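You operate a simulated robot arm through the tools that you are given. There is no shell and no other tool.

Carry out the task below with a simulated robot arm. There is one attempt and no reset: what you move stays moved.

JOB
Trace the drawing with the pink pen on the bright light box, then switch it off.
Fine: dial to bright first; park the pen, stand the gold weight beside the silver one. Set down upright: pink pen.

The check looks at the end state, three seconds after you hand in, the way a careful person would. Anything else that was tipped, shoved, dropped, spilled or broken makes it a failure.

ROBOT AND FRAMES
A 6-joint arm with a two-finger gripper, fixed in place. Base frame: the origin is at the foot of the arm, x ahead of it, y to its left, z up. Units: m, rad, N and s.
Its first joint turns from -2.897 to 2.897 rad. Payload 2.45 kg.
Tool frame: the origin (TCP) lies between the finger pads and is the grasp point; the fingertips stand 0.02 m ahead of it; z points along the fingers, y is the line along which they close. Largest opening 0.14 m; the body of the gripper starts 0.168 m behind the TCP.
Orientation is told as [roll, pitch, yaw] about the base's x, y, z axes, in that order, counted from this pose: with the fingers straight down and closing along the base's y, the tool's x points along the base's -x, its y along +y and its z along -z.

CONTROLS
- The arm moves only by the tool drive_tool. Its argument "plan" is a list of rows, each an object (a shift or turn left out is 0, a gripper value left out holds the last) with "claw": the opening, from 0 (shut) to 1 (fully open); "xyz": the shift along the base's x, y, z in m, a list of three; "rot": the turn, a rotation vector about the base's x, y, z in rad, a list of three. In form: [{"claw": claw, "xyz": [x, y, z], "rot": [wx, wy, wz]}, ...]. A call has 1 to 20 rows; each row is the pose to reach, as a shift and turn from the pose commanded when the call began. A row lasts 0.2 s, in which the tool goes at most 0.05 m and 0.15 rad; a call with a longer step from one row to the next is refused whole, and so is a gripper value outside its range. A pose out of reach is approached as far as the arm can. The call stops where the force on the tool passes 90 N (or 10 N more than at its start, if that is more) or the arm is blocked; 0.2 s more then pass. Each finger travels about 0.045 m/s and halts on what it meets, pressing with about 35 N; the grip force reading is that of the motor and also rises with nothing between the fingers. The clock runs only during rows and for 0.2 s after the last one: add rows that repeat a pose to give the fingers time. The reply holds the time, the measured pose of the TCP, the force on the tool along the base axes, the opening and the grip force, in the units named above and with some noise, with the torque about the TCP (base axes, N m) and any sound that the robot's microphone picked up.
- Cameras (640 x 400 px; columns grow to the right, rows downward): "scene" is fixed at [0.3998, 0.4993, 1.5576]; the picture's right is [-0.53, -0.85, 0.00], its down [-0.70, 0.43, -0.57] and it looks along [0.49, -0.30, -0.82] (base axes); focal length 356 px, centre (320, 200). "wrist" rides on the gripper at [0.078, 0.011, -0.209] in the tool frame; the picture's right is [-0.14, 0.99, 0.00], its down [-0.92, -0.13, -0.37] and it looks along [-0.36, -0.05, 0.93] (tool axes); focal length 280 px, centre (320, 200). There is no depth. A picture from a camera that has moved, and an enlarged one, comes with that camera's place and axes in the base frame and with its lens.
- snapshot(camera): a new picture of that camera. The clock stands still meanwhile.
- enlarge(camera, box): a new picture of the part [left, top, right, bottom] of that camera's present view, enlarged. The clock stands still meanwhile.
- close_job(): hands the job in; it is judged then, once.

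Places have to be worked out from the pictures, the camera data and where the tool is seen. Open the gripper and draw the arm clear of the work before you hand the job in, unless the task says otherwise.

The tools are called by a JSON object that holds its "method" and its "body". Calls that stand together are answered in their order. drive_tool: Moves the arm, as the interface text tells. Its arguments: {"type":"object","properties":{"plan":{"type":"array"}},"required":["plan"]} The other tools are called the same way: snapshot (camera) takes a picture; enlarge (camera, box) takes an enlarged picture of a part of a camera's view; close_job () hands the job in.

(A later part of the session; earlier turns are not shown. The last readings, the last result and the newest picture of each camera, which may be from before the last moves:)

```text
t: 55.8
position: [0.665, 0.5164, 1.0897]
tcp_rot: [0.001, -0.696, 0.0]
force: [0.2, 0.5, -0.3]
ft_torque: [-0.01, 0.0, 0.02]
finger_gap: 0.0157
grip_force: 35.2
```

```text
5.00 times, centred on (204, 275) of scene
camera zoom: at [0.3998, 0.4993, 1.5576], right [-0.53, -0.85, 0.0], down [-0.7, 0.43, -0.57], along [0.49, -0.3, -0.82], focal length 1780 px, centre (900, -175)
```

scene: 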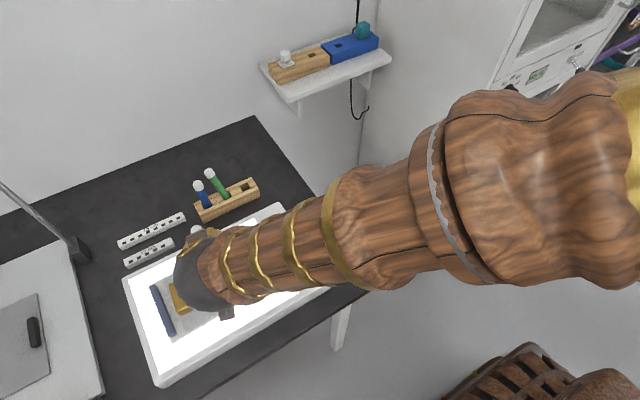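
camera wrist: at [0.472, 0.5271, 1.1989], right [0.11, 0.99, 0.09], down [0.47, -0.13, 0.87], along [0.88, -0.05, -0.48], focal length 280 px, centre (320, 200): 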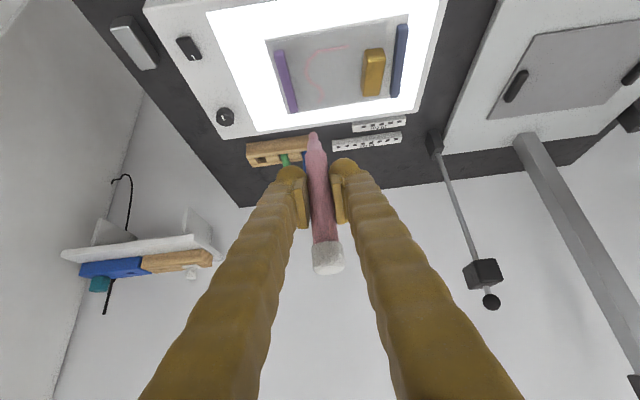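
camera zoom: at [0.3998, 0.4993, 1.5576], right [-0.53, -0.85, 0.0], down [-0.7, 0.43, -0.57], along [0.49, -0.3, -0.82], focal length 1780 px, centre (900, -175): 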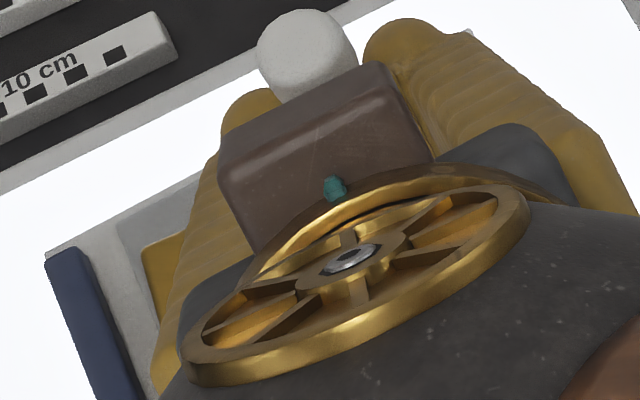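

The trace covers the full profile cleanly. Now I'll carry the pen back above its rack slot, retracing my commanded offsets.

{"method": "drive_tool", "body": {"plan": [{"xyz": [0.037, -0.0216, -0.018]}, {"xyz": [0.074, -0.0432, -0.037]}, {"xyz": [0.111, -0.0648, -0.055]}, {"xyz": [0.148, -0.0864, -0.074]}, {"xyz": [0.185, -0.108, -0.092]}, {"xyz": [0.222, -0.1296, -0.111]}, {"xyz": [0.26, -0.1512, -0.13]}, {"xyz": [0.3, -0.1512, -0.14]}, {"xyz": [0.3394, -0.1512, -0.15]}, {"xyz": [0.3394, -0.1512, -0.1773]}, {"xyz": [0.3394, -0.1512, -0.1773]}]}}

{"method": "snapshot", "body": {"camera": "wrist"}}

{"method": "enlarge", "body": {"camera": "wrist", "box": [240, 10, 432, 130]}}

{"method": "enlarge", "body": {"camera": "scene", "box": [180, 120, 340, 220]}}

```text
t: 58.2
position: [1.0066, 0.365, 0.9102]
tcp_rot: [0.003, -0.698, 0.0]
force: [0.4, 0.0, -0.5]
ft_torque: [0.01, -0.03, 0.0]
finger_gap: 0.0156
grip_force: 35.2
```

```text
taken
camera wrist: at [0.8128, 0.3752, 1.0208], right [0.11, 0.99, 0.09], down [0.47, -0.13, 0.87], along [0.88, -0.05, -0.48], focal length 280 px, centre (320, 200)
```

wrist: 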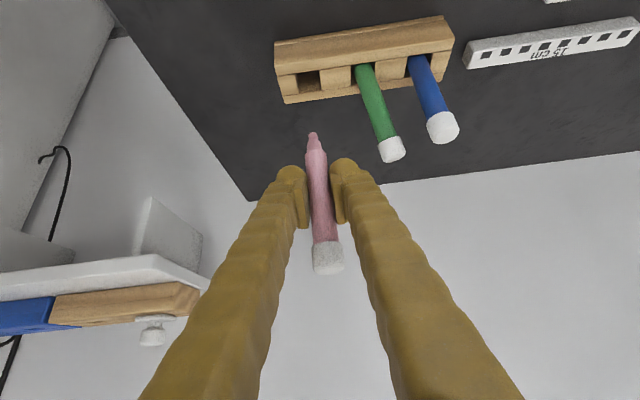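

```text
3.33 times, centred on (336, 70) of wrist
camera zoom: at [0.8128, 0.3752, 1.0208], right [0.11, 0.99, 0.09], down [0.47, -0.13, 0.87], along [0.88, -0.05, -0.48], focal length 935 px, centre (267, 633)
```

zoom: 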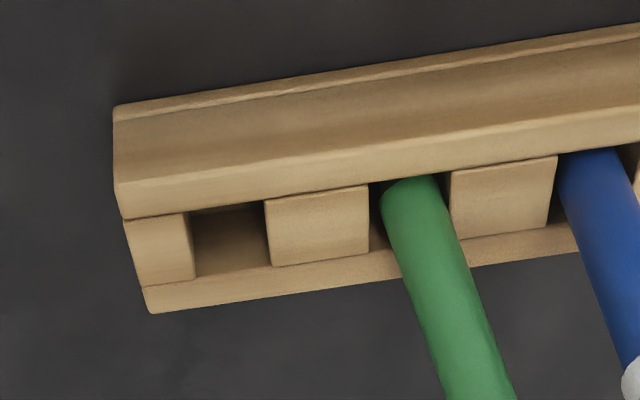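

```text
4.00 times, centred on (260, 170) of scene
camera zoom: at [0.3998, 0.4993, 1.5576], right [-0.53, -0.85, 0.0], down [-0.7, 0.43, -0.57], along [0.49, -0.3, -0.82], focal length 1424 px, centre (560, 320)
```

zoom: 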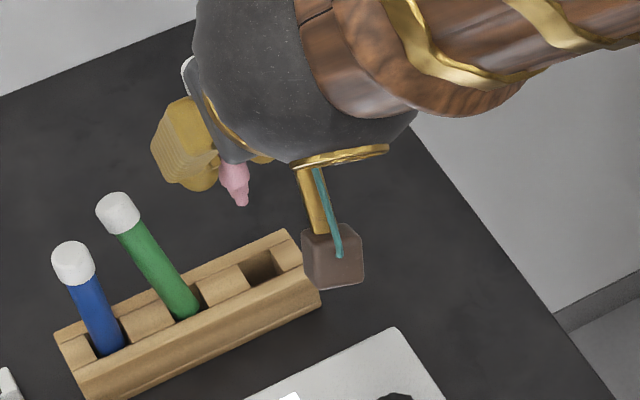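

The slot is empty and the nib is at the same image position as when I lifted it. I'll lower the pen into its slot, stopping 1–2 mm short of the bottom to check force.

{"method": "drive_tool", "body": {"plan": [{"xyz": [0, 0, -0.025]}, {"xyz": [0, 0, -0.045]}, {"xyz": [0, 0, -0.06]}, {"xyz": [0, 0, -0.075]}, {"xyz": [0, 0, -0.088]}, {"xyz": [0, 0, -0.098]}, {"xyz": [0, 0, -0.098]}]}}

{"method": "snapshot", "body": {"camera": "wrist"}}

{"method": "enlarge", "body": {"camera": "scene", "box": [180, 140, 340, 240]}}

```text
t: 59.8
position: [1.006, 0.3651, 0.8132]
tcp_rot: [0.001, -0.696, -0.001]
force: [0.4, 0.2, -0.6]
ft_torque: [-0.01, 0.02, 0.02]
finger_gap: 0.0155
grip_force: 35.4
```

```text
taken
camera wrist: at [0.8119, 0.376, 0.9233], right [0.11, 0.99, 0.09], down [0.47, -0.13, 0.87], along [0.88, -0.05, -0.48], focal length 280 px, centre (320, 200)
```

wrist: 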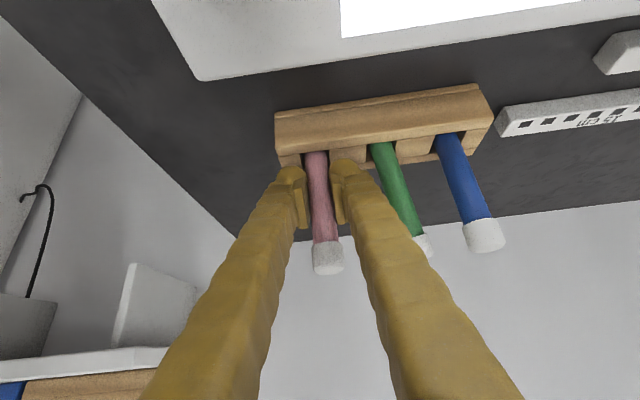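

```text
4.00 times, centred on (260, 190) of scene
camera zoom: at [0.3998, 0.4993, 1.5576], right [-0.53, -0.85, 0.0], down [-0.7, 0.43, -0.57], along [0.49, -0.3, -0.82], focal length 1424 px, centre (560, 240)
```

zoom: 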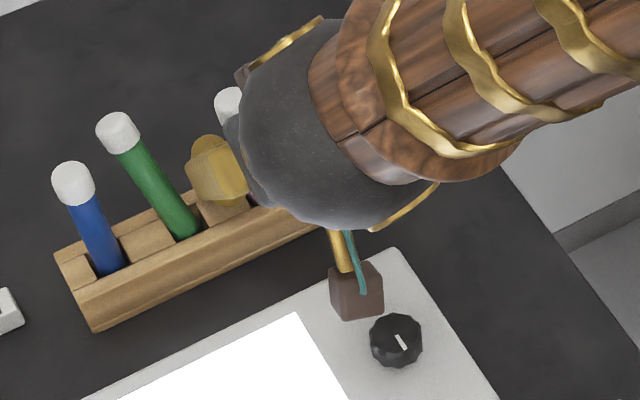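

It's in the slot with no contact force. Now for the last millimetres, feeling for the bottom.

{"method": "drive_tool", "body": {"plan": [{"xyz": [0, 0, -0.001]}, {"xyz": [0, 0, -0.0015]}, {"xyz": [0, 0, -0.0015]}]}}

{"method": "drive_tool", "body": {"plan": [{"xyz": [0, 0, -0.0005]}, {"xyz": [0, 0, -0.0005]}]}}

```text
t: 60.6
position: [1.0049, 0.3659, 0.8124]
tcp_rot: [-0.001, -0.697, 0.001]
force: [-0.7, -0.6, 0.1]
ft_torque: [0.0, 0.03, 0.01]
finger_gap: 0.0156
grip_force: 35.0
```

```text
t: 61.2
position: [1.006, 0.3661, 0.8115]
tcp_rot: [0.0, -0.697, 0.0]
force: [0.1, -0.3, -0.6]
ft_torque: [-0.02, -0.04, 0.0]
finger_gap: 0.0157
grip_force: 34.9
```

{"method": "drive_tool", "body": {"plan": [{"xyz": [0, 0, -0.0006]}, {"xyz": [0, 0, -0.0006]}]}}

{"method": "drive_tool", "body": {"plan": [{"xyz": [0, 0, -0.0006]}, {"xyz": [0, 0, -0.0006]}]}}

```text
t: 61.8
position: [1.0066, 0.3665, 0.8095]
tcp_rot: [0.001, -0.698, -0.001]
force: [0.7, 0.8, 1.0]
ft_torque: [0.02, -0.04, -0.01]
finger_gap: 0.0153
grip_force: 34.8
```

```text
t: 62.4
position: [1.0064, 0.3663, 0.8098]
tcp_rot: [0.001, -0.698, -0.001]
force: [-0.1, 0.7, 6.1]
ft_torque: [0.04, -0.04, -0.03]
finger_gap: 0.0155
grip_force: 34.5
```

The pen touches the slot's bottom (6 N). I'll ease off slightly and open the fingers just a little, slowly, so the pen stays upright.

{"method": "drive_tool", "body": {"plan": [{"xyz": [0, 0, 0.0004]}, {"xyz": [0, 0, 0.0004], "claw": 0.12}, {"xyz": [0, 0, 0.0004], "claw": 0.135}, {"xyz": [0, 0, 0.0004], "claw": 0.15}, {"xyz": [0, 0, 0.0004], "claw": 0.18}, {"xyz": [0, 0, 0.0004], "claw": 0.2}, {"xyz": [0, 0, 0.0004], "claw": 0.2}, {"xyz": [0, 0, 0.0004], "claw": 0.2}]}}

{"method": "enlarge", "body": {"camera": "wrist", "box": [240, 120, 432, 280]}}

{"method": "enlarge", "body": {"camera": "scene", "box": [180, 140, 340, 240]}}

```text
t: 64.2
position: [1.0065, 0.3648, 0.8095]
tcp_rot: [0.001, -0.699, -0.001]
force: [-0.3, 0.2, -0.3]
ft_torque: [-0.01, -0.02, 0.01]
finger_gap: 0.0278
grip_force: 0.0
```

```text
2.50 times, centred on (336, 200) of wrist
camera zoom: at [0.8117, 0.3759, 0.9206], right [0.11, 0.99, 0.09], down [0.47, -0.13, 0.87], along [0.88, -0.05, -0.48], focal length 701 px, centre (280, 200)
```

zoom: 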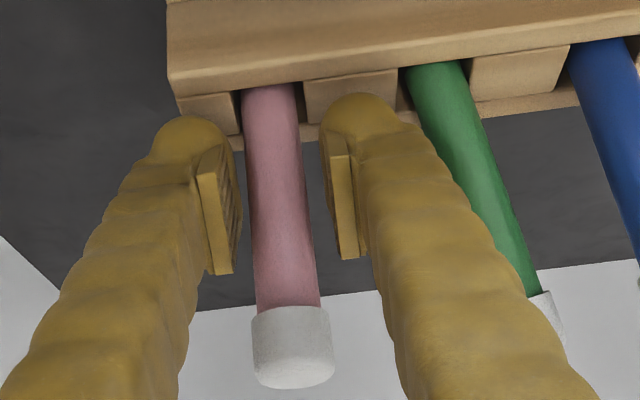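

```text
4.00 times, centred on (260, 190) of scene
camera zoom: at [0.3998, 0.4993, 1.5576], right [-0.53, -0.85, 0.0], down [-0.7, 0.43, -0.57], along [0.49, -0.3, -0.82], focal length 1424 px, centre (560, 240)
```

zoom: 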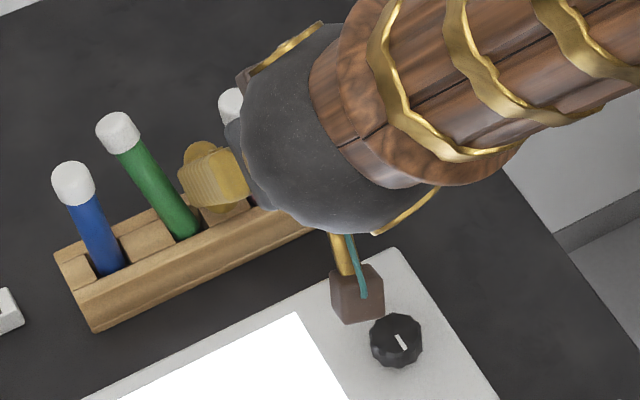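

The pink pen stands free between the pads. I'll retract straight back along −x and check both pens.

{"method": "drive_tool", "body": {"plan": [{"xyz": [-0.01, 0, 0]}, {"xyz": [-0.025, 0, 0]}, {"xyz": [-0.045, 0, 0]}, {"xyz": [-0.07, 0, 0.0]}, {"xyz": [-0.08, 0, 0.04]}, {"xyz": [-0.09, 0.0, 0.08]}, {"xyz": [-0.1, 0.0, 0.1]}, {"xyz": [-0.1, 0.0, 0.1]}]}}

{"method": "snapshot", "body": {"camera": "wrist"}}

{"method": "enlarge", "body": {"camera": "wrist", "box": [272, 80, 464, 200]}}

{"method": "enlarge", "body": {"camera": "scene", "box": [180, 130, 340, 230]}}

```text
t: 66.0
position: [0.9045, 0.3658, 0.9106]
tcp_rot: [0.0, -0.696, -0.001]
force: [0.7, 0.1, -0.3]
ft_torque: [0.01, 0.01, -0.02]
finger_gap: 0.0281
grip_force: 0.1
```

```text
taken
camera wrist: at [0.7119, 0.3763, 1.0212], right [0.11, 0.99, 0.09], down [0.47, -0.13, 0.87], along [0.88, -0.05, -0.48], focal length 280 px, centre (320, 200)
```

wrist: 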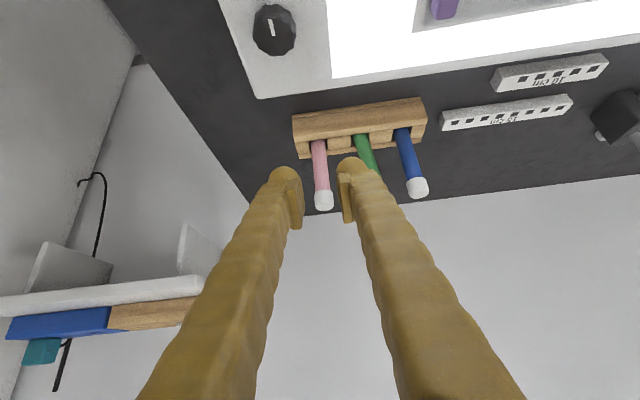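

```text
3.33 times, centred on (368, 140) of wrist
camera zoom: at [0.7119, 0.3763, 1.0212], right [0.11, 0.99, 0.09], down [0.47, -0.13, 0.87], along [0.88, -0.05, -0.48], focal length 935 px, centre (160, 400)
```

zoom: 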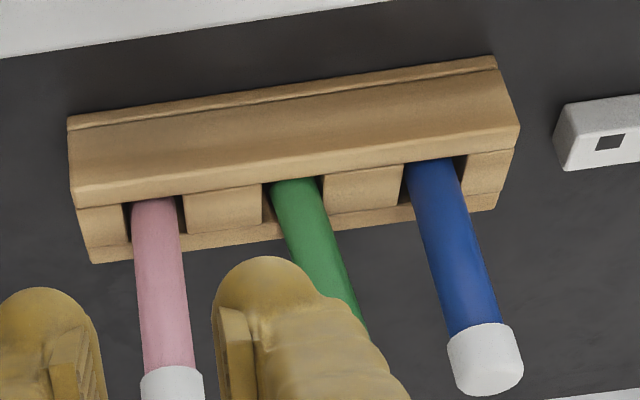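

```text
4.00 times, centred on (260, 180) of scene
camera zoom: at [0.3998, 0.4993, 1.5576], right [-0.53, -0.85, 0.0], down [-0.7, 0.43, -0.57], along [0.49, -0.3, -0.82], focal length 1424 px, centre (560, 280)
```

zoom: 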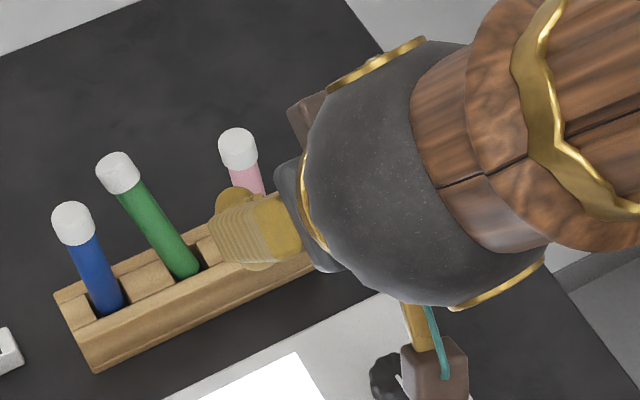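

The pink pen is upright in its slot. I bumped the green pen earlier and left it leaning about 15°, so I want to set it straight; first a clear look at all three from the side.

{"method": "drive_tool", "body": {"plan": [{"xyz": [-0.01, 0.04, 0.01]}, {"xyz": [-0.02, 0.08, 0.02]}, {"xyz": [-0.02, 0.12, 0.02]}, {"xyz": [-0.02, 0.15, 0.02]}, {"xyz": [-0.02, 0.15, 0.02]}]}}

{"method": "snapshot", "body": {"camera": "wrist"}}

{"method": "enlarge", "body": {"camera": "wrist", "box": [120, 110, 280, 210]}}

{"method": "enlarge", "body": {"camera": "scene", "box": [180, 150, 276, 210]}}

```text
t: 67.2
position: [0.8857, 0.515, 0.929]
tcp_rot: [0.002, -0.696, 0.001]
force: [-0.9, 0.2, -0.7]
ft_torque: [0.0, -0.02, 0.02]
finger_gap: 0.0279
grip_force: 0.0
```

```text
taken
camera wrist: at [0.692, 0.5262, 1.0399], right [0.11, 0.99, 0.09], down [0.47, -0.13, 0.87], along [0.88, -0.05, -0.48], focal length 280 px, centre (320, 200)
```

wrist: 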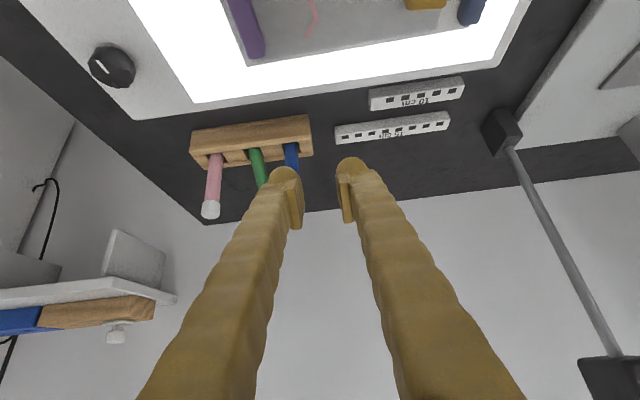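

```text
4.00 times, centred on (200, 160) of wrist
camera zoom: at [0.692, 0.5262, 1.0399], right [0.11, 0.99, 0.09], down [0.47, -0.13, 0.87], along [0.88, -0.05, -0.48], focal length 1122 px, centre (800, 360)
```

zoom: 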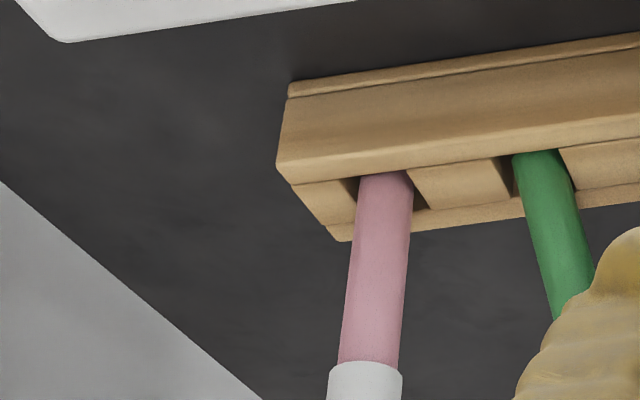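

```text
6.67 times, centred on (228, 180) of scene
camera zoom: at [0.3998, 0.4993, 1.5576], right [-0.53, -0.85, 0.0], down [-0.7, 0.43, -0.57], along [0.49, -0.3, -0.82], focal length 2373 px, centre (933, 333)
```

zoom: 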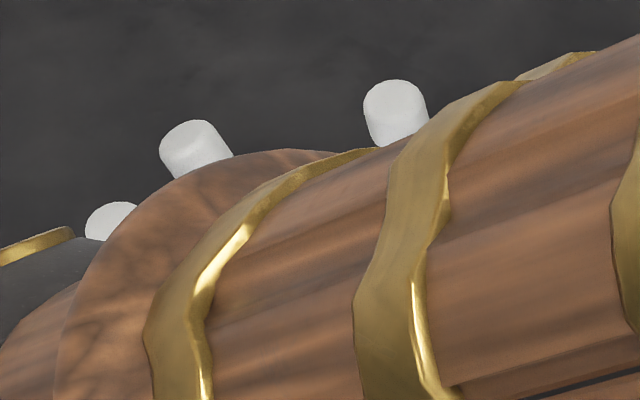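

The arm blocks the scene camera. I'll swing to the right and up for an unobstructed scene view of the rack.

{"method": "drive_tool", "body": {"plan": [{"xyz": [-0.02, -0.03, 0.03]}, {"xyz": [-0.04, -0.07, 0.05]}, {"xyz": [-0.06, -0.11, 0.07]}, {"xyz": [-0.08, -0.15, 0.08]}, {"xyz": [-0.1, -0.19, 0.09]}, {"xyz": [-0.12, -0.23, 0.1]}, {"xyz": [-0.14, -0.27, 0.11]}, {"xyz": [-0.16, -0.31, 0.12]}, {"xyz": [-0.18, -0.35, 0.12]}, {"xyz": [-0.18, -0.35, 0.12]}]}}

{"method": "enlarge", "body": {"camera": "scene", "box": [180, 150, 276, 230]}}

{"method": "snapshot", "body": {"camera": "wrist"}}

{"method": "enlarge", "body": {"camera": "wrist", "box": [400, 60, 560, 160]}}

```text
t: 69.4
position: [0.7062, 0.1661, 1.0503]
tcp_rot: [-0.001, -0.696, -0.001]
force: [-0.1, 0.5, 0.1]
ft_torque: [-0.01, 0.0, -0.01]
finger_gap: 0.0282
grip_force: 0.0
```

```text
5.00 times, centred on (228, 190) of scene
camera zoom: at [0.3998, 0.4993, 1.5576], right [-0.53, -0.85, 0.0], down [-0.7, 0.43, -0.57], along [0.49, -0.3, -0.82], focal length 1780 px, centre (780, 250)
```

zoom: 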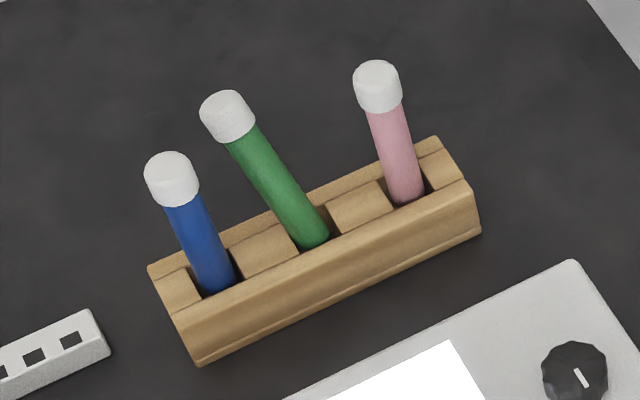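

```text
taken
camera wrist: at [0.5127, 0.1759, 1.1604], right [0.1, 0.99, 0.09], down [0.47, -0.13, 0.87], along [0.88, -0.05, -0.48], focal length 280 px, centre (320, 200)
```

wrist: 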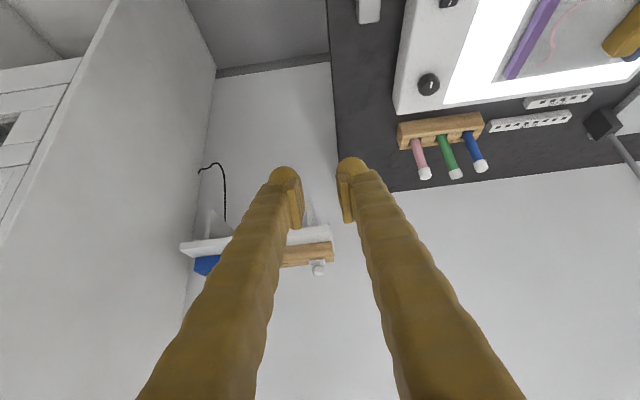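

```text
4.00 times, centred on (480, 110) of wrist
camera zoom: at [0.5127, 0.1759, 1.1604], right [0.1, 0.99, 0.09], down [0.47, -0.13, 0.87], along [0.88, -0.05, -0.48], focal length 1122 px, centre (-320, 560)
```

zoom: 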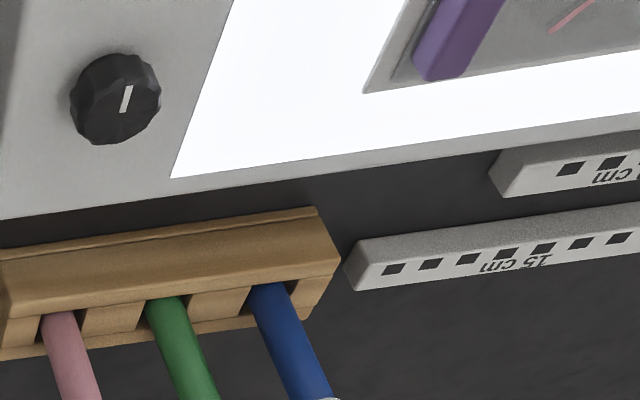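

Blue and pink are upright; only green leans, toward +x and +y. I'll grasp it with a narrow opening so the fingers clear its neighbours, starting from a hover in front of it.

{"method": "drive_tool", "body": {"plan": [{"claw": 0.157, "xyz": [0.024, 0.033, -0.0125]}, {"claw": 0.157, "xyz": [0.048, 0.066, -0.025]}, {"claw": 0.157, "xyz": [0.072, 0.099, -0.0375]}, {"claw": 0.157, "xyz": [0.096, 0.132, -0.05]}, {"claw": 0.157, "xyz": [0.12, 0.165, -0.0625]}, {"claw": 0.157, "xyz": [0.144, 0.198, -0.075]}, {"claw": 0.157, "xyz": [0.168, 0.231, -0.0875]}, {"claw": 0.157, "xyz": [0.194, 0.262, -0.1]}, {"claw": 0.157, "xyz": [0.21, 0.262, -0.12]}, {"claw": 0.157, "xyz": [0.216, 0.262, -0.16]}, {"claw": 0.157, "xyz": [0.221, 0.262, -0.195]}, {"claw": 0.157, "xyz": [0.221, 0.262, -0.195]}]}}

{"method": "snapshot", "body": {"camera": "wrist"}}

{"method": "enlarge", "body": {"camera": "wrist", "box": [240, 140, 432, 260]}}

```text
t: 72.0
position: [0.9268, 0.4267, 0.8559]
tcp_rot: [0.001, -0.698, -0.001]
force: [0.0, 0.7, 0.4]
ft_torque: [0.0, 0.0, 0.0]
finger_gap: 0.0219
grip_force: 0.1
```

```text
taken
camera wrist: at [0.7332, 0.4374, 0.9651], right [0.1, 0.99, 0.09], down [0.47, -0.13, 0.87], along [0.88, -0.05, -0.48], focal length 280 px, centre (320, 200)
```

wrist: 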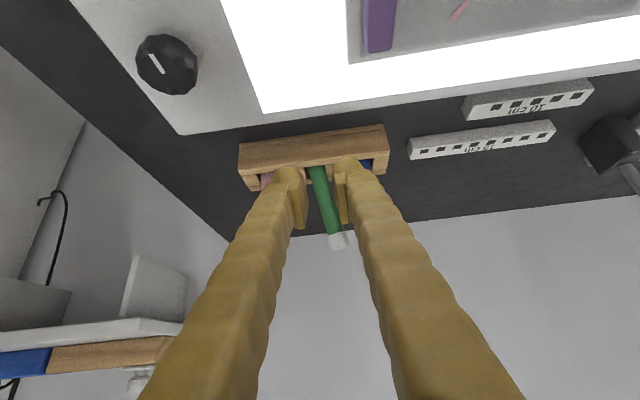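

```text
3.33 times, centred on (336, 200) of wrist
camera zoom: at [0.7332, 0.4374, 0.9651], right [0.1, 0.99, 0.09], down [0.47, -0.13, 0.87], along [0.88, -0.05, -0.48], focal length 935 px, centre (267, 200)
```

zoom: 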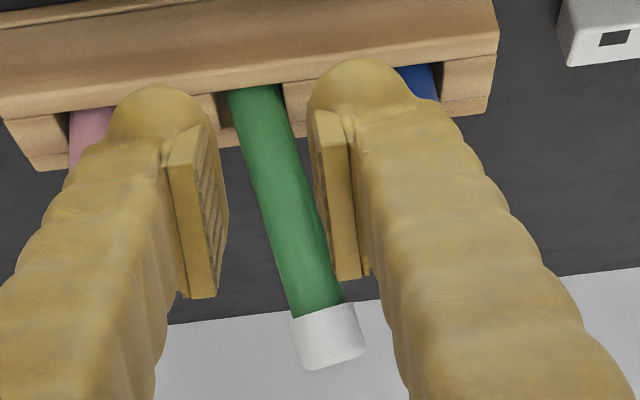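

The tip bulk looks closer to 28 mm, so there should be a little clearance to the blue pen. I'll descend the remaining 5 cm and look again.

{"method": "drive_tool", "body": {"plan": [{"xyz": [0.005, 0.0, -0.02]}, {"xyz": [0.005, 0.0, -0.04]}, {"xyz": [0.005, 0.0, -0.0515]}, {"xyz": [0.005, 0.0, -0.0515]}]}}

{"method": "enlarge", "body": {"camera": "wrist", "box": [240, 140, 432, 260]}}

```text
t: 73.0
position: [0.9317, 0.4277, 0.8022]
tcp_rot: [0.001, -0.698, 0.0]
force: [0.5, 0.9, 0.4]
ft_torque: [-0.06, -0.01, 0.0]
finger_gap: 0.0223
grip_force: 0.0
```

```text
3.33 times, centred on (336, 200) of wrist
camera zoom: at [0.7382, 0.4381, 0.9141], right [0.1, 0.99, 0.09], down [0.47, -0.13, 0.87], along [0.88, -0.05, -0.48], focal length 935 px, centre (267, 200)
```

zoom: 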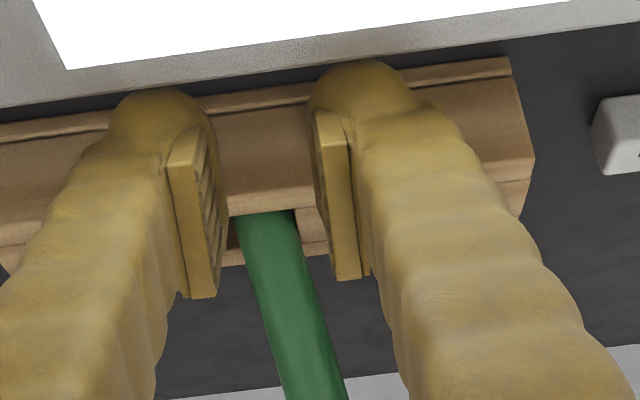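

Clear so far. I'll advance halfway and look.

{"method": "drive_tool", "body": {"plan": [{"xyz": [0.02, 0.0, 0.002]}, {"xyz": [0.04, 0.0, 0.002]}, {"xyz": [0.052, 0.0, 0.002]}, {"xyz": [0.052, 0.0, 0.002]}]}}

{"method": "enlarge", "body": {"camera": "wrist", "box": [240, 140, 432, 260]}}

{"method": "enlarge", "body": {"camera": "scene", "box": [180, 140, 308, 220]}}

```text
t: 74.0
position: [0.9844, 0.4282, 0.8051]
tcp_rot: [0.002, -0.695, 0.0]
force: [0.0, 0.5, 1.0]
ft_torque: [-0.03, 0.02, 0.0]
finger_gap: 0.0218
grip_force: 0.0
```

```text
3.33 times, centred on (336, 200) of wrist
camera zoom: at [0.7898, 0.4386, 0.9161], right [0.11, 0.99, 0.09], down [0.47, -0.13, 0.87], along [0.88, -0.05, -0.48], focal length 935 px, centre (267, 200)
```

zoom: 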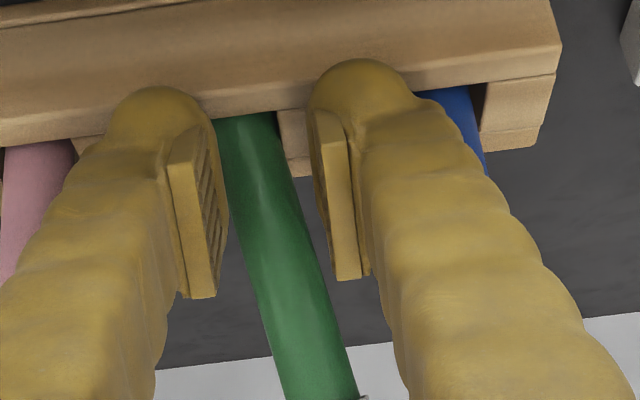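

```text
5.00 times, centred on (244, 180) of scene
camera zoom: at [0.3998, 0.4993, 1.5576], right [-0.53, -0.85, 0.0], down [-0.7, 0.43, -0.57], along [0.49, -0.3, -0.82], focal length 1780 px, centre (700, 300)
```

zoom: 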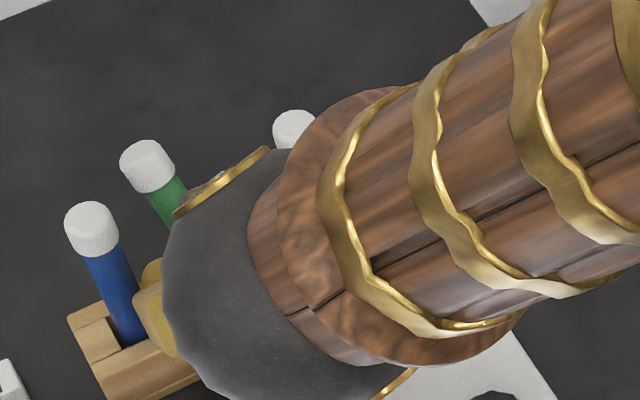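

The green pen is centred between the pads and blue hasn't moved. Advancing the rest.

{"method": "drive_tool", "body": {"plan": [{"xyz": [0.01, 0.0, 0.0]}, {"xyz": [0.02, 0.0, 0.0]}, {"xyz": [0.027, 0.0, 0.0]}, {"xyz": [0.027, 0.0, 0.0]}]}}

{"method": "enlarge", "body": {"camera": "wrist", "box": [240, 140, 432, 260]}}

{"method": "enlarge", "body": {"camera": "scene", "box": [180, 140, 308, 220]}}

```text
t: 75.0
position: [1.0103, 0.4287, 0.8062]
tcp_rot: [0.003, -0.697, 0.0]
force: [0.9, -3.6, 0.5]
ft_torque: [-0.08, -0.06, -0.01]
finger_gap: 0.0245
grip_force: 2.2
```

```text
3.33 times, centred on (336, 200) of wrist
camera zoom: at [0.8168, 0.4383, 0.9159], right [0.11, 0.99, 0.09], down [0.47, -0.13, 0.87], along [0.88, -0.05, -0.48], focal length 935 px, centre (267, 200)
```

zoom: 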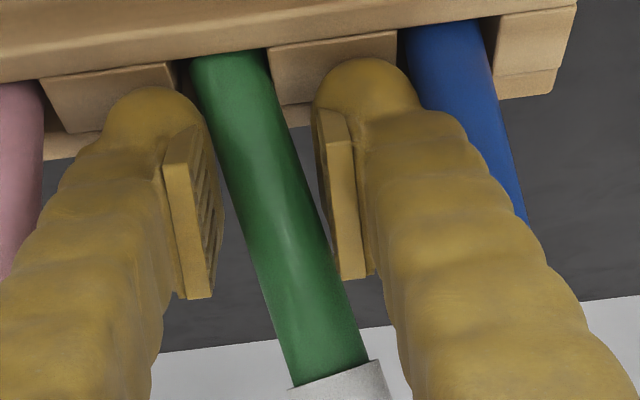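

```text
5.00 times, centred on (244, 180) of scene
camera zoom: at [0.3998, 0.4993, 1.5576], right [-0.53, -0.85, 0.0], down [-0.7, 0.43, -0.57], along [0.49, -0.3, -0.82], focal length 1780 px, centre (700, 300)
```

zoom: 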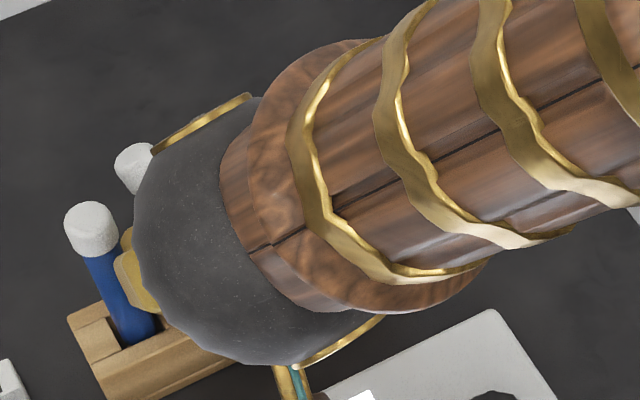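

Touching the pen lightly. I'll close gently while shifting 5 mm toward −y so the pen comes upright over its slot.

{"method": "drive_tool", "body": {"plan": [{"claw": 0.15, "xyz": [0, -0.001, 0]}, {"claw": 0.13, "xyz": [0, -0.003, 0]}, {"claw": 0.1, "xyz": [0, -0.005, 0]}, {"claw": 0.05, "xyz": [0, -0.006, 0]}, {"claw": 0.05, "xyz": [0, -0.006, 0]}, {"claw": 0.05, "xyz": [0, -0.006, 0]}]}}

{"method": "snapshot", "body": {"camera": "wrist"}}

{"method": "enlarge", "body": {"camera": "wrist", "box": [240, 140, 432, 260]}}

```text
t: 76.4
position: [1.0114, 0.4223, 0.8058]
tcp_rot: [0.0, -0.698, -0.001]
force: [-4.5, 0.4, 0.8]
ft_torque: [0.0, 0.07, -0.02]
finger_gap: 0.0165
grip_force: 34.8
```

```text
taken
camera wrist: at [0.8167, 0.4325, 0.9159], right [0.11, 0.99, 0.09], down [0.47, -0.13, 0.87], along [0.88, -0.05, -0.48], focal length 280 px, centre (320, 200)
```

wrist: 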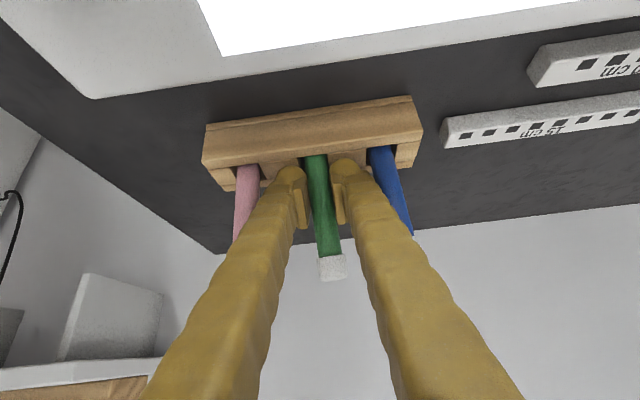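

```text
3.33 times, centred on (336, 200) of wrist
camera zoom: at [0.8167, 0.4325, 0.9159], right [0.11, 0.99, 0.09], down [0.47, -0.13, 0.87], along [0.88, -0.05, -0.48], focal length 935 px, centre (267, 200)
```

zoom: 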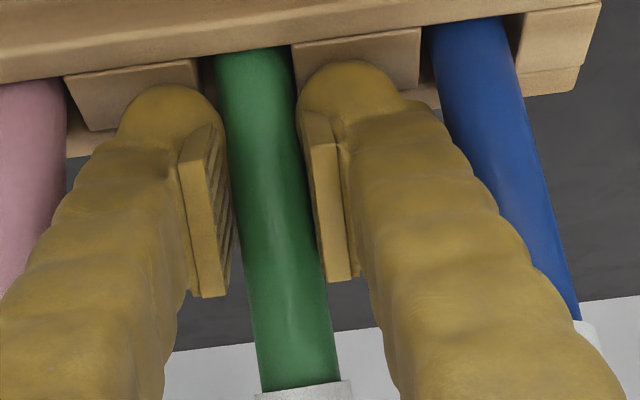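

The green pen is gripped and straight in y. I'll lift it out of the slot to correct its remaining fore-aft tilt in the air.

{"method": "drive_tool", "body": {"plan": [{"xyz": [0, 0, 0.01]}, {"xyz": [0, 0, 0.025]}, {"xyz": [0, 0, 0.045]}, {"xyz": [0, 0, 0.07]}, {"xyz": [0, 0, 0.1]}, {"xyz": [0, 0, 0.1]}]}}

{"method": "snapshot", "body": {"camera": "wrist"}}

{"method": "enlarge", "body": {"camera": "wrist", "box": [224, 110, 416, 290]}}

{"method": "enlarge", "body": {"camera": "scene", "box": [180, 120, 308, 220]}}

```text
t: 77.8
position: [1.0101, 0.4213, 0.9065]
tcp_rot: [0.003, -0.697, -0.001]
force: [0.8, -0.7, 0.2]
ft_torque: [-0.03, -0.03, -0.01]
finger_gap: 0.0163
grip_force: 34.6
```

```text
taken
camera wrist: at [0.8165, 0.4328, 1.0159], right [0.1, 0.99, 0.09], down [0.47, -0.13, 0.87], along [0.88, -0.05, -0.48], focal length 280 px, centre (320, 200)
```

wrist: 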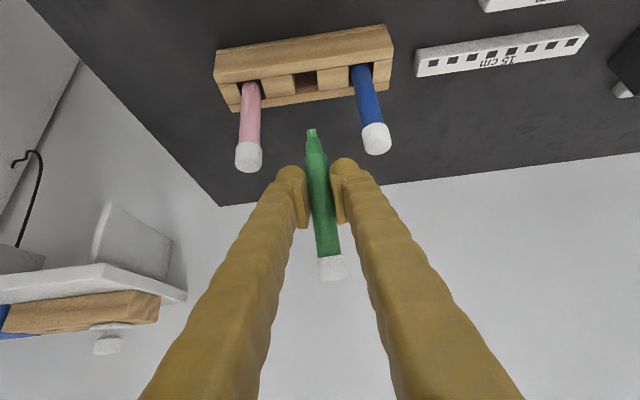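

```text
2.22 times, centred on (320, 200) of wrist
camera zoom: at [0.8165, 0.4328, 1.0159], right [0.1, 0.99, 0.09], down [0.47, -0.13, 0.87], along [0.88, -0.05, -0.48], focal length 623 px, centre (320, 200)
```

zoom: 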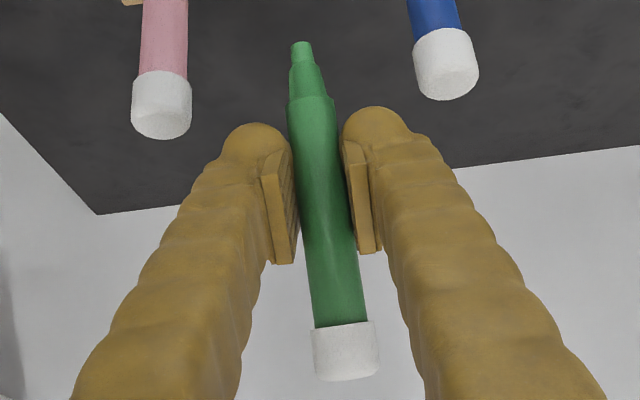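

```text
4.00 times, centred on (244, 170) of scene
camera zoom: at [0.3998, 0.4993, 1.5576], right [-0.53, -0.85, 0.0], down [-0.7, 0.43, -0.57], along [0.49, -0.3, -0.82], focal length 1424 px, centre (624, 320)
```

zoom: 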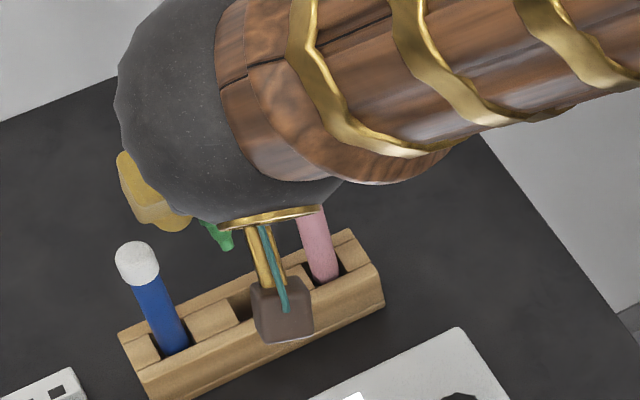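

Blue and pink are undisturbed. I estimate the green pen still leans about 0.22 rad forward in the grip, so I'll tilt the tool to make it vertical and line it up over its slot.

{"method": "drive_tool", "body": {"plan": [{"xyz": [-0.002, 0.0003, 0.0], "rot": [0, -0.08, 0]}, {"xyz": [-0.004, 0.0005, 0.0], "rot": [0, -0.16, 0]}, {"xyz": [-0.0055, 0.0005, 0.0], "rot": [0, -0.22, 0]}, {"xyz": [-0.0055, 0.0005, 0.0], "rot": [0, -0.22, 0]}]}}

{"method": "snapshot", "body": {"camera": "wrist"}}

{"method": "enlarge", "body": {"camera": "wrist", "box": [224, 20, 416, 140]}}

{"method": "enlarge", "body": {"camera": "scene", "box": [180, 120, 308, 200]}}

```text
t: 78.8
position: [1.0054, 0.4229, 0.9063]
tcp_rot: [0.001, -0.919, -0.001]
force: [-0.2, -0.9, -1.4]
ft_torque: [-0.03, -0.01, -0.02]
finger_gap: 0.0159
grip_force: 34.8
```

```text
taken
camera wrist: at [0.7919, 0.4328, 0.9708], right [0.08, 0.99, 0.11], down [0.27, -0.13, 0.96], along [0.96, -0.05, -0.27], focal length 280 px, centre (320, 200)
```

wrist: 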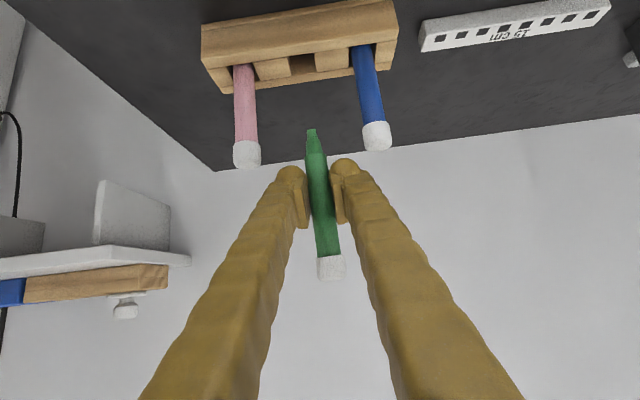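

```text
3.33 times, centred on (320, 80) of wrist
camera zoom: at [0.7919, 0.4328, 0.9708], right [0.08, 0.99, 0.11], down [0.27, -0.13, 0.96], along [0.96, -0.05, -0.27], focal length 935 px, centre (320, 600)
```

zoom: 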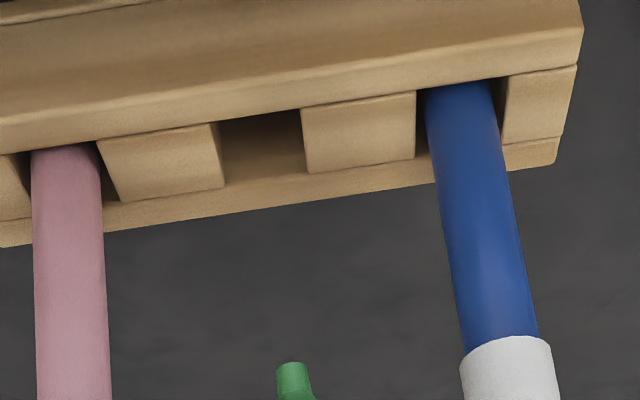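

```text
5.00 times, centred on (244, 160) of scene
camera zoom: at [0.3998, 0.4993, 1.5576], right [-0.53, -0.85, 0.0], down [-0.7, 0.43, -0.57], along [0.49, -0.3, -0.82], focal length 1780 px, centre (700, 400)
```

zoom: 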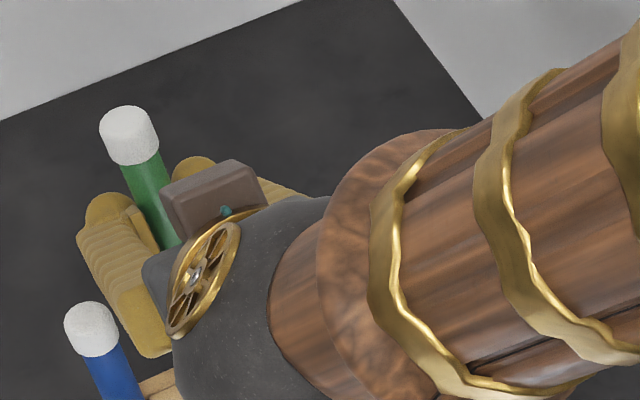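

In the scene view the green pen now looks nearly parallel to blue. I'll zoom in to check verticality against the nadir direction.

{"method": "enlarge", "body": {"camera": "scene", "box": [190, 135, 238, 165]}}

{"method": "enlarge", "body": {"camera": "scene", "box": [180, 175, 228, 205]}}

```text
13.33 times, centred on (214, 150) of scene
camera zoom: at [0.3998, 0.4993, 1.5576], right [-0.53, -0.85, 0.0], down [-0.7, 0.43, -0.57], along [0.49, -0.3, -0.82], focal length 4746 px, centre (1733, 867)
```

zoom: 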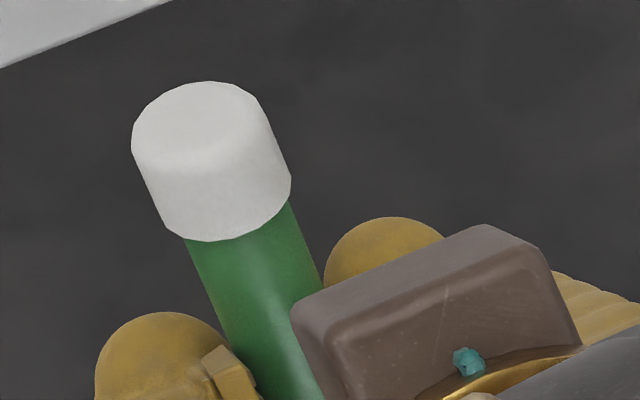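

```text
13.33 times, centred on (204, 190) of scene
camera zoom: at [0.3998, 0.4993, 1.5576], right [-0.53, -0.85, 0.0], down [-0.7, 0.43, -0.57], along [0.49, -0.3, -0.82], focal length 4746 px, centre (1867, 333)
```

zoom: 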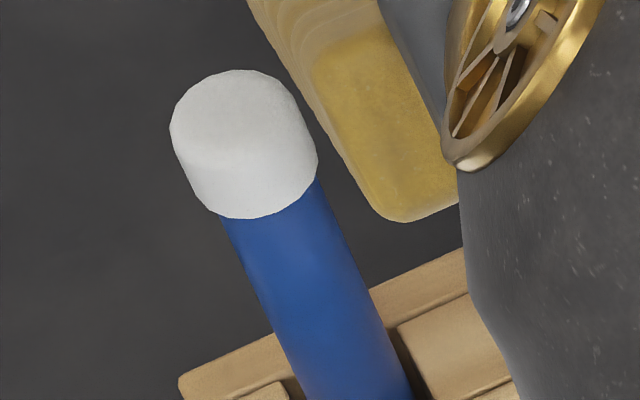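

I need a more exact estimate of the fore-aft tilt, so I'll zoom on the cap and the nib in the wrist view to compare their apparent sizes.

{"method": "enlarge", "body": {"camera": "wrist", "box": [306, 250, 354, 280]}}

{"method": "enlarge", "body": {"camera": "wrist", "box": [290, 120, 338, 150]}}

{"method": "enlarge", "body": {"camera": "wrist", "box": [222, 136, 270, 166]}}

```text
13.33 times, centred on (330, 265) of wrist
camera zoom: at [0.7919, 0.4328, 0.9708], right [0.08, 0.99, 0.11], down [0.27, -0.13, 0.96], along [0.96, -0.05, -0.27], focal length 3738 px, centre (187, -667)
```

zoom: 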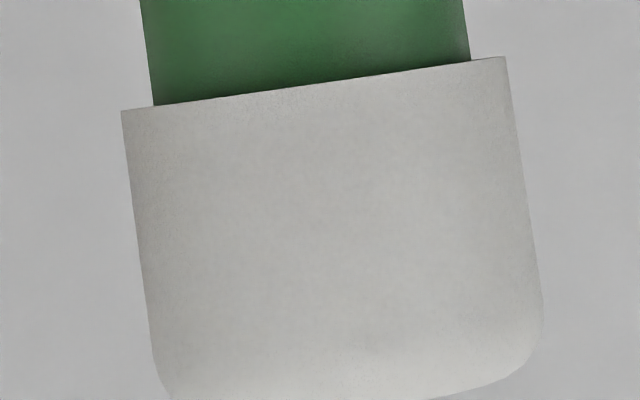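

```text
13.33 times, centred on (314, 135) of wrist
camera zoom: at [0.7919, 0.4328, 0.9708], right [0.08, 0.99, 0.11], down [0.27, -0.13, 0.96], along [0.96, -0.05, -0.27], focal length 3738 px, centre (400, 1067)
```

zoom: 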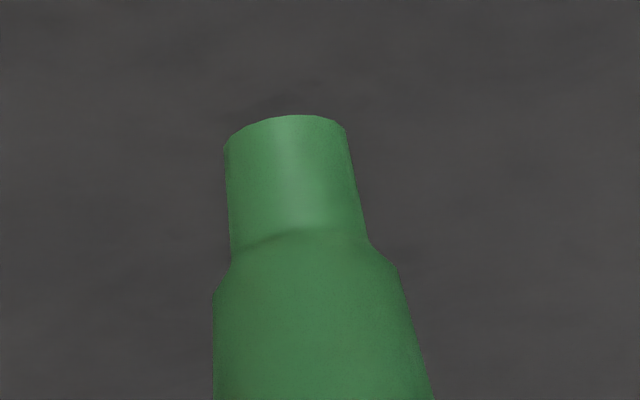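

```text
13.33 times, centred on (246, 151) of wrist
camera zoom: at [0.7919, 0.4328, 0.9708], right [0.08, 0.99, 0.11], down [0.27, -0.13, 0.96], along [0.96, -0.05, -0.27], focal length 3738 px, centre (1307, 853)
```

zoom: 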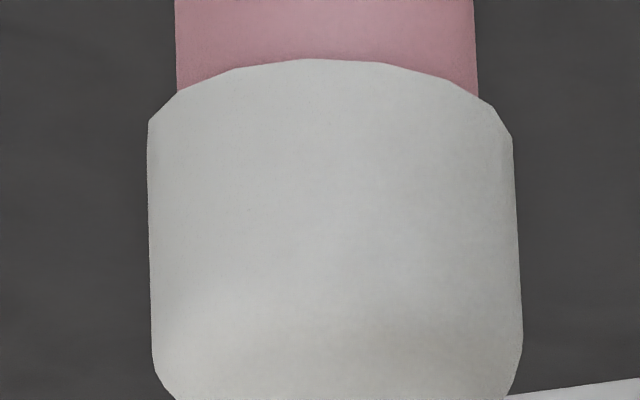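

The cap's lower edge appears exactly edge-on, which puts the pen about 0.08 rad from vertical, and about 1 cm ahead of the TCP. I'll correct both, then start lowering toward its slot.

{"method": "drive_tool", "body": {"plan": [{"xyz": [-0.003, -0.001, 0.0], "rot": [0, -0.04, 0]}, {"xyz": [-0.005, -0.001, 0.0], "rot": [0, -0.08, 0]}, {"xyz": [-0.005, -0.001, -0.015], "rot": [0, -0.08, 0]}, {"xyz": [-0.005, -0.001, -0.03], "rot": [0, -0.08, 0]}, {"xyz": [-0.005, -0.001, -0.045], "rot": [0, -0.08, 0]}, {"xyz": [-0.005, -0.001, -0.055], "rot": [0, -0.08, 0]}, {"xyz": [-0.005, -0.001, -0.055], "rot": [0, -0.08, 0]}]}}

{"method": "snapshot", "body": {"camera": "wrist"}}

{"method": "enlarge", "body": {"camera": "wrist", "box": [224, 80, 416, 200]}}

{"method": "enlarge", "body": {"camera": "scene", "box": [180, 140, 308, 220]}}

```text
t: 80.4
position: [0.9996, 0.4221, 0.8513]
tcp_rot: [0.003, -1.0, 0.0]
force: [0.0, 0.5, -0.3]
ft_torque: [0.01, 0.01, 0.0]
finger_gap: 0.0163
grip_force: 34.9
```

```text
taken
camera wrist: at [0.7824, 0.4317, 0.8994], right [0.07, 0.99, 0.12], down [0.19, -0.13, 0.97], along [0.98, -0.05, -0.2], focal length 280 px, centre (320, 200)
```

wrist: 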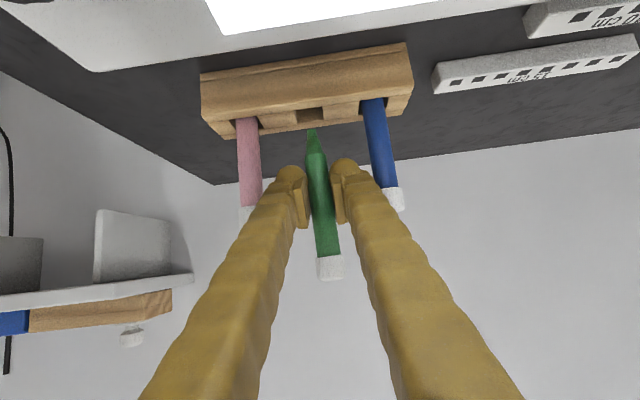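

```text
3.33 times, centred on (320, 140) of wrist
camera zoom: at [0.7824, 0.4317, 0.8994], right [0.07, 0.99, 0.12], down [0.19, -0.13, 0.97], along [0.98, -0.05, -0.2], focal length 935 px, centre (320, 400)
```

zoom: 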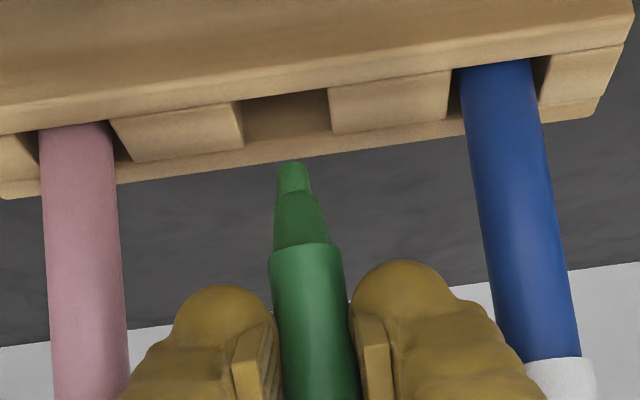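

```text
5.00 times, centred on (244, 180) of scene
camera zoom: at [0.3998, 0.4993, 1.5576], right [-0.53, -0.85, 0.0], down [-0.7, 0.43, -0.57], along [0.49, -0.3, -0.82], focal length 1780 px, centre (700, 300)
```

zoom: 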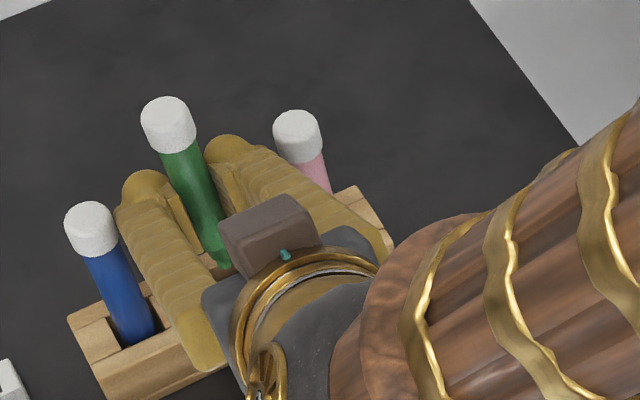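

In the scene view the green pen is now parallel to the others, and its nib lines up with the slot. Lowering into it.

{"method": "drive_tool", "body": {"plan": [{"xyz": [0, 0.0005, -0.01]}, {"xyz": [0, 0.0005, -0.02]}, {"xyz": [0, 0.0005, -0.028]}, {"xyz": [0, 0.0005, -0.035]}, {"xyz": [0, 0.0005, -0.035]}]}}

{"method": "enlarge", "body": {"camera": "wrist", "box": [224, 80, 416, 200]}}

{"method": "enlarge", "body": {"camera": "scene", "box": [180, 140, 308, 220]}}

```text
t: 81.6
position: [1.0004, 0.4213, 0.8154]
tcp_rot: [0.0, -0.997, -0.001]
force: [-0.4, 0.3, 0.4]
ft_torque: [-0.02, -0.01, -0.02]
finger_gap: 0.0161
grip_force: 35.1
```

```text
3.33 times, centred on (320, 140) of wrist
camera zoom: at [0.7827, 0.4321, 0.8639], right [0.07, 0.99, 0.12], down [0.19, -0.13, 0.97], along [0.98, -0.05, -0.2], focal length 935 px, centre (320, 400)
```

zoom: 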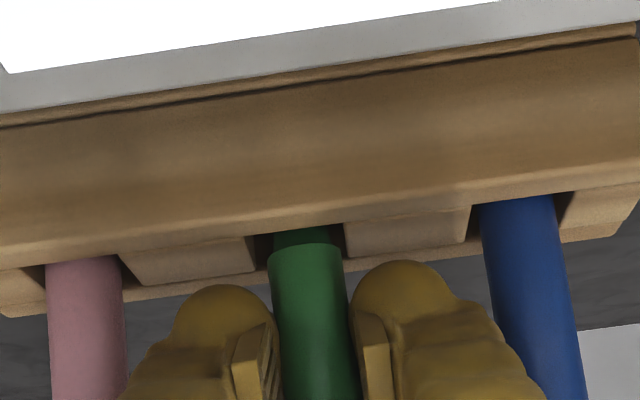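

```text
5.00 times, centred on (244, 180) of scene
camera zoom: at [0.3998, 0.4993, 1.5576], right [-0.53, -0.85, 0.0], down [-0.7, 0.43, -0.57], along [0.49, -0.3, -0.82], focal length 1780 px, centre (700, 300)
```

zoom: 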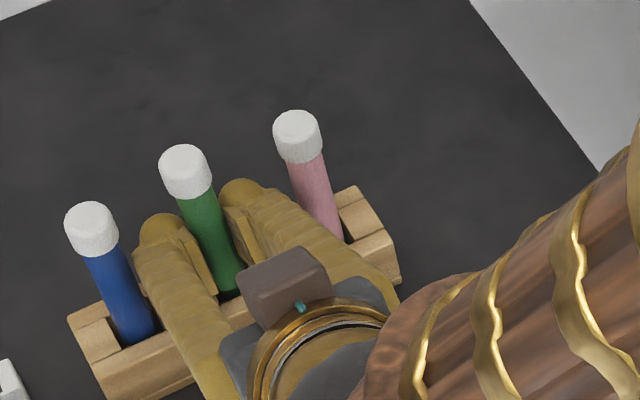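

It's in the slot. Fine steps now to find the bottom.

{"method": "drive_tool", "body": {"plan": [{"xyz": [0, 0, -0.003]}, {"xyz": [0, 0, -0.006]}, {"xyz": [0, 0, -0.006]}]}}

{"method": "drive_tool", "body": {"plan": [{"xyz": [0, 0, -0.001]}, {"xyz": [0, 0, -0.0015]}, {"xyz": [0, 0, -0.0015]}]}}

{"method": "drive_tool", "body": {"plan": [{"xyz": [0, 0, -0.001]}, {"xyz": [0, 0, -0.001]}]}}

```text
t: 82.4
position: [1.0, 0.4223, 0.8094]
tcp_rot: [0.002, -0.996, 0.0]
force: [0.9, 0.4, -0.2]
ft_torque: [0.01, 0.0, 0.0]
finger_gap: 0.0162
grip_force: 34.8
```

```text
t: 83.2
position: [1.0003, 0.422, 0.8085]
tcp_rot: [0.001, -0.995, 0.0]
force: [-0.4, 0.4, -0.2]
ft_torque: [-0.02, -0.02, 0.01]
finger_gap: 0.0161
grip_force: 35.3
```

```text
t: 83.8
position: [0.9988, 0.421, 0.8085]
tcp_rot: [0.001, -0.996, 0.001]
force: [0.1, -1.0, 0.0]
ft_torque: [0.0, -0.02, 0.02]
finger_gap: 0.016
grip_force: 34.6
```

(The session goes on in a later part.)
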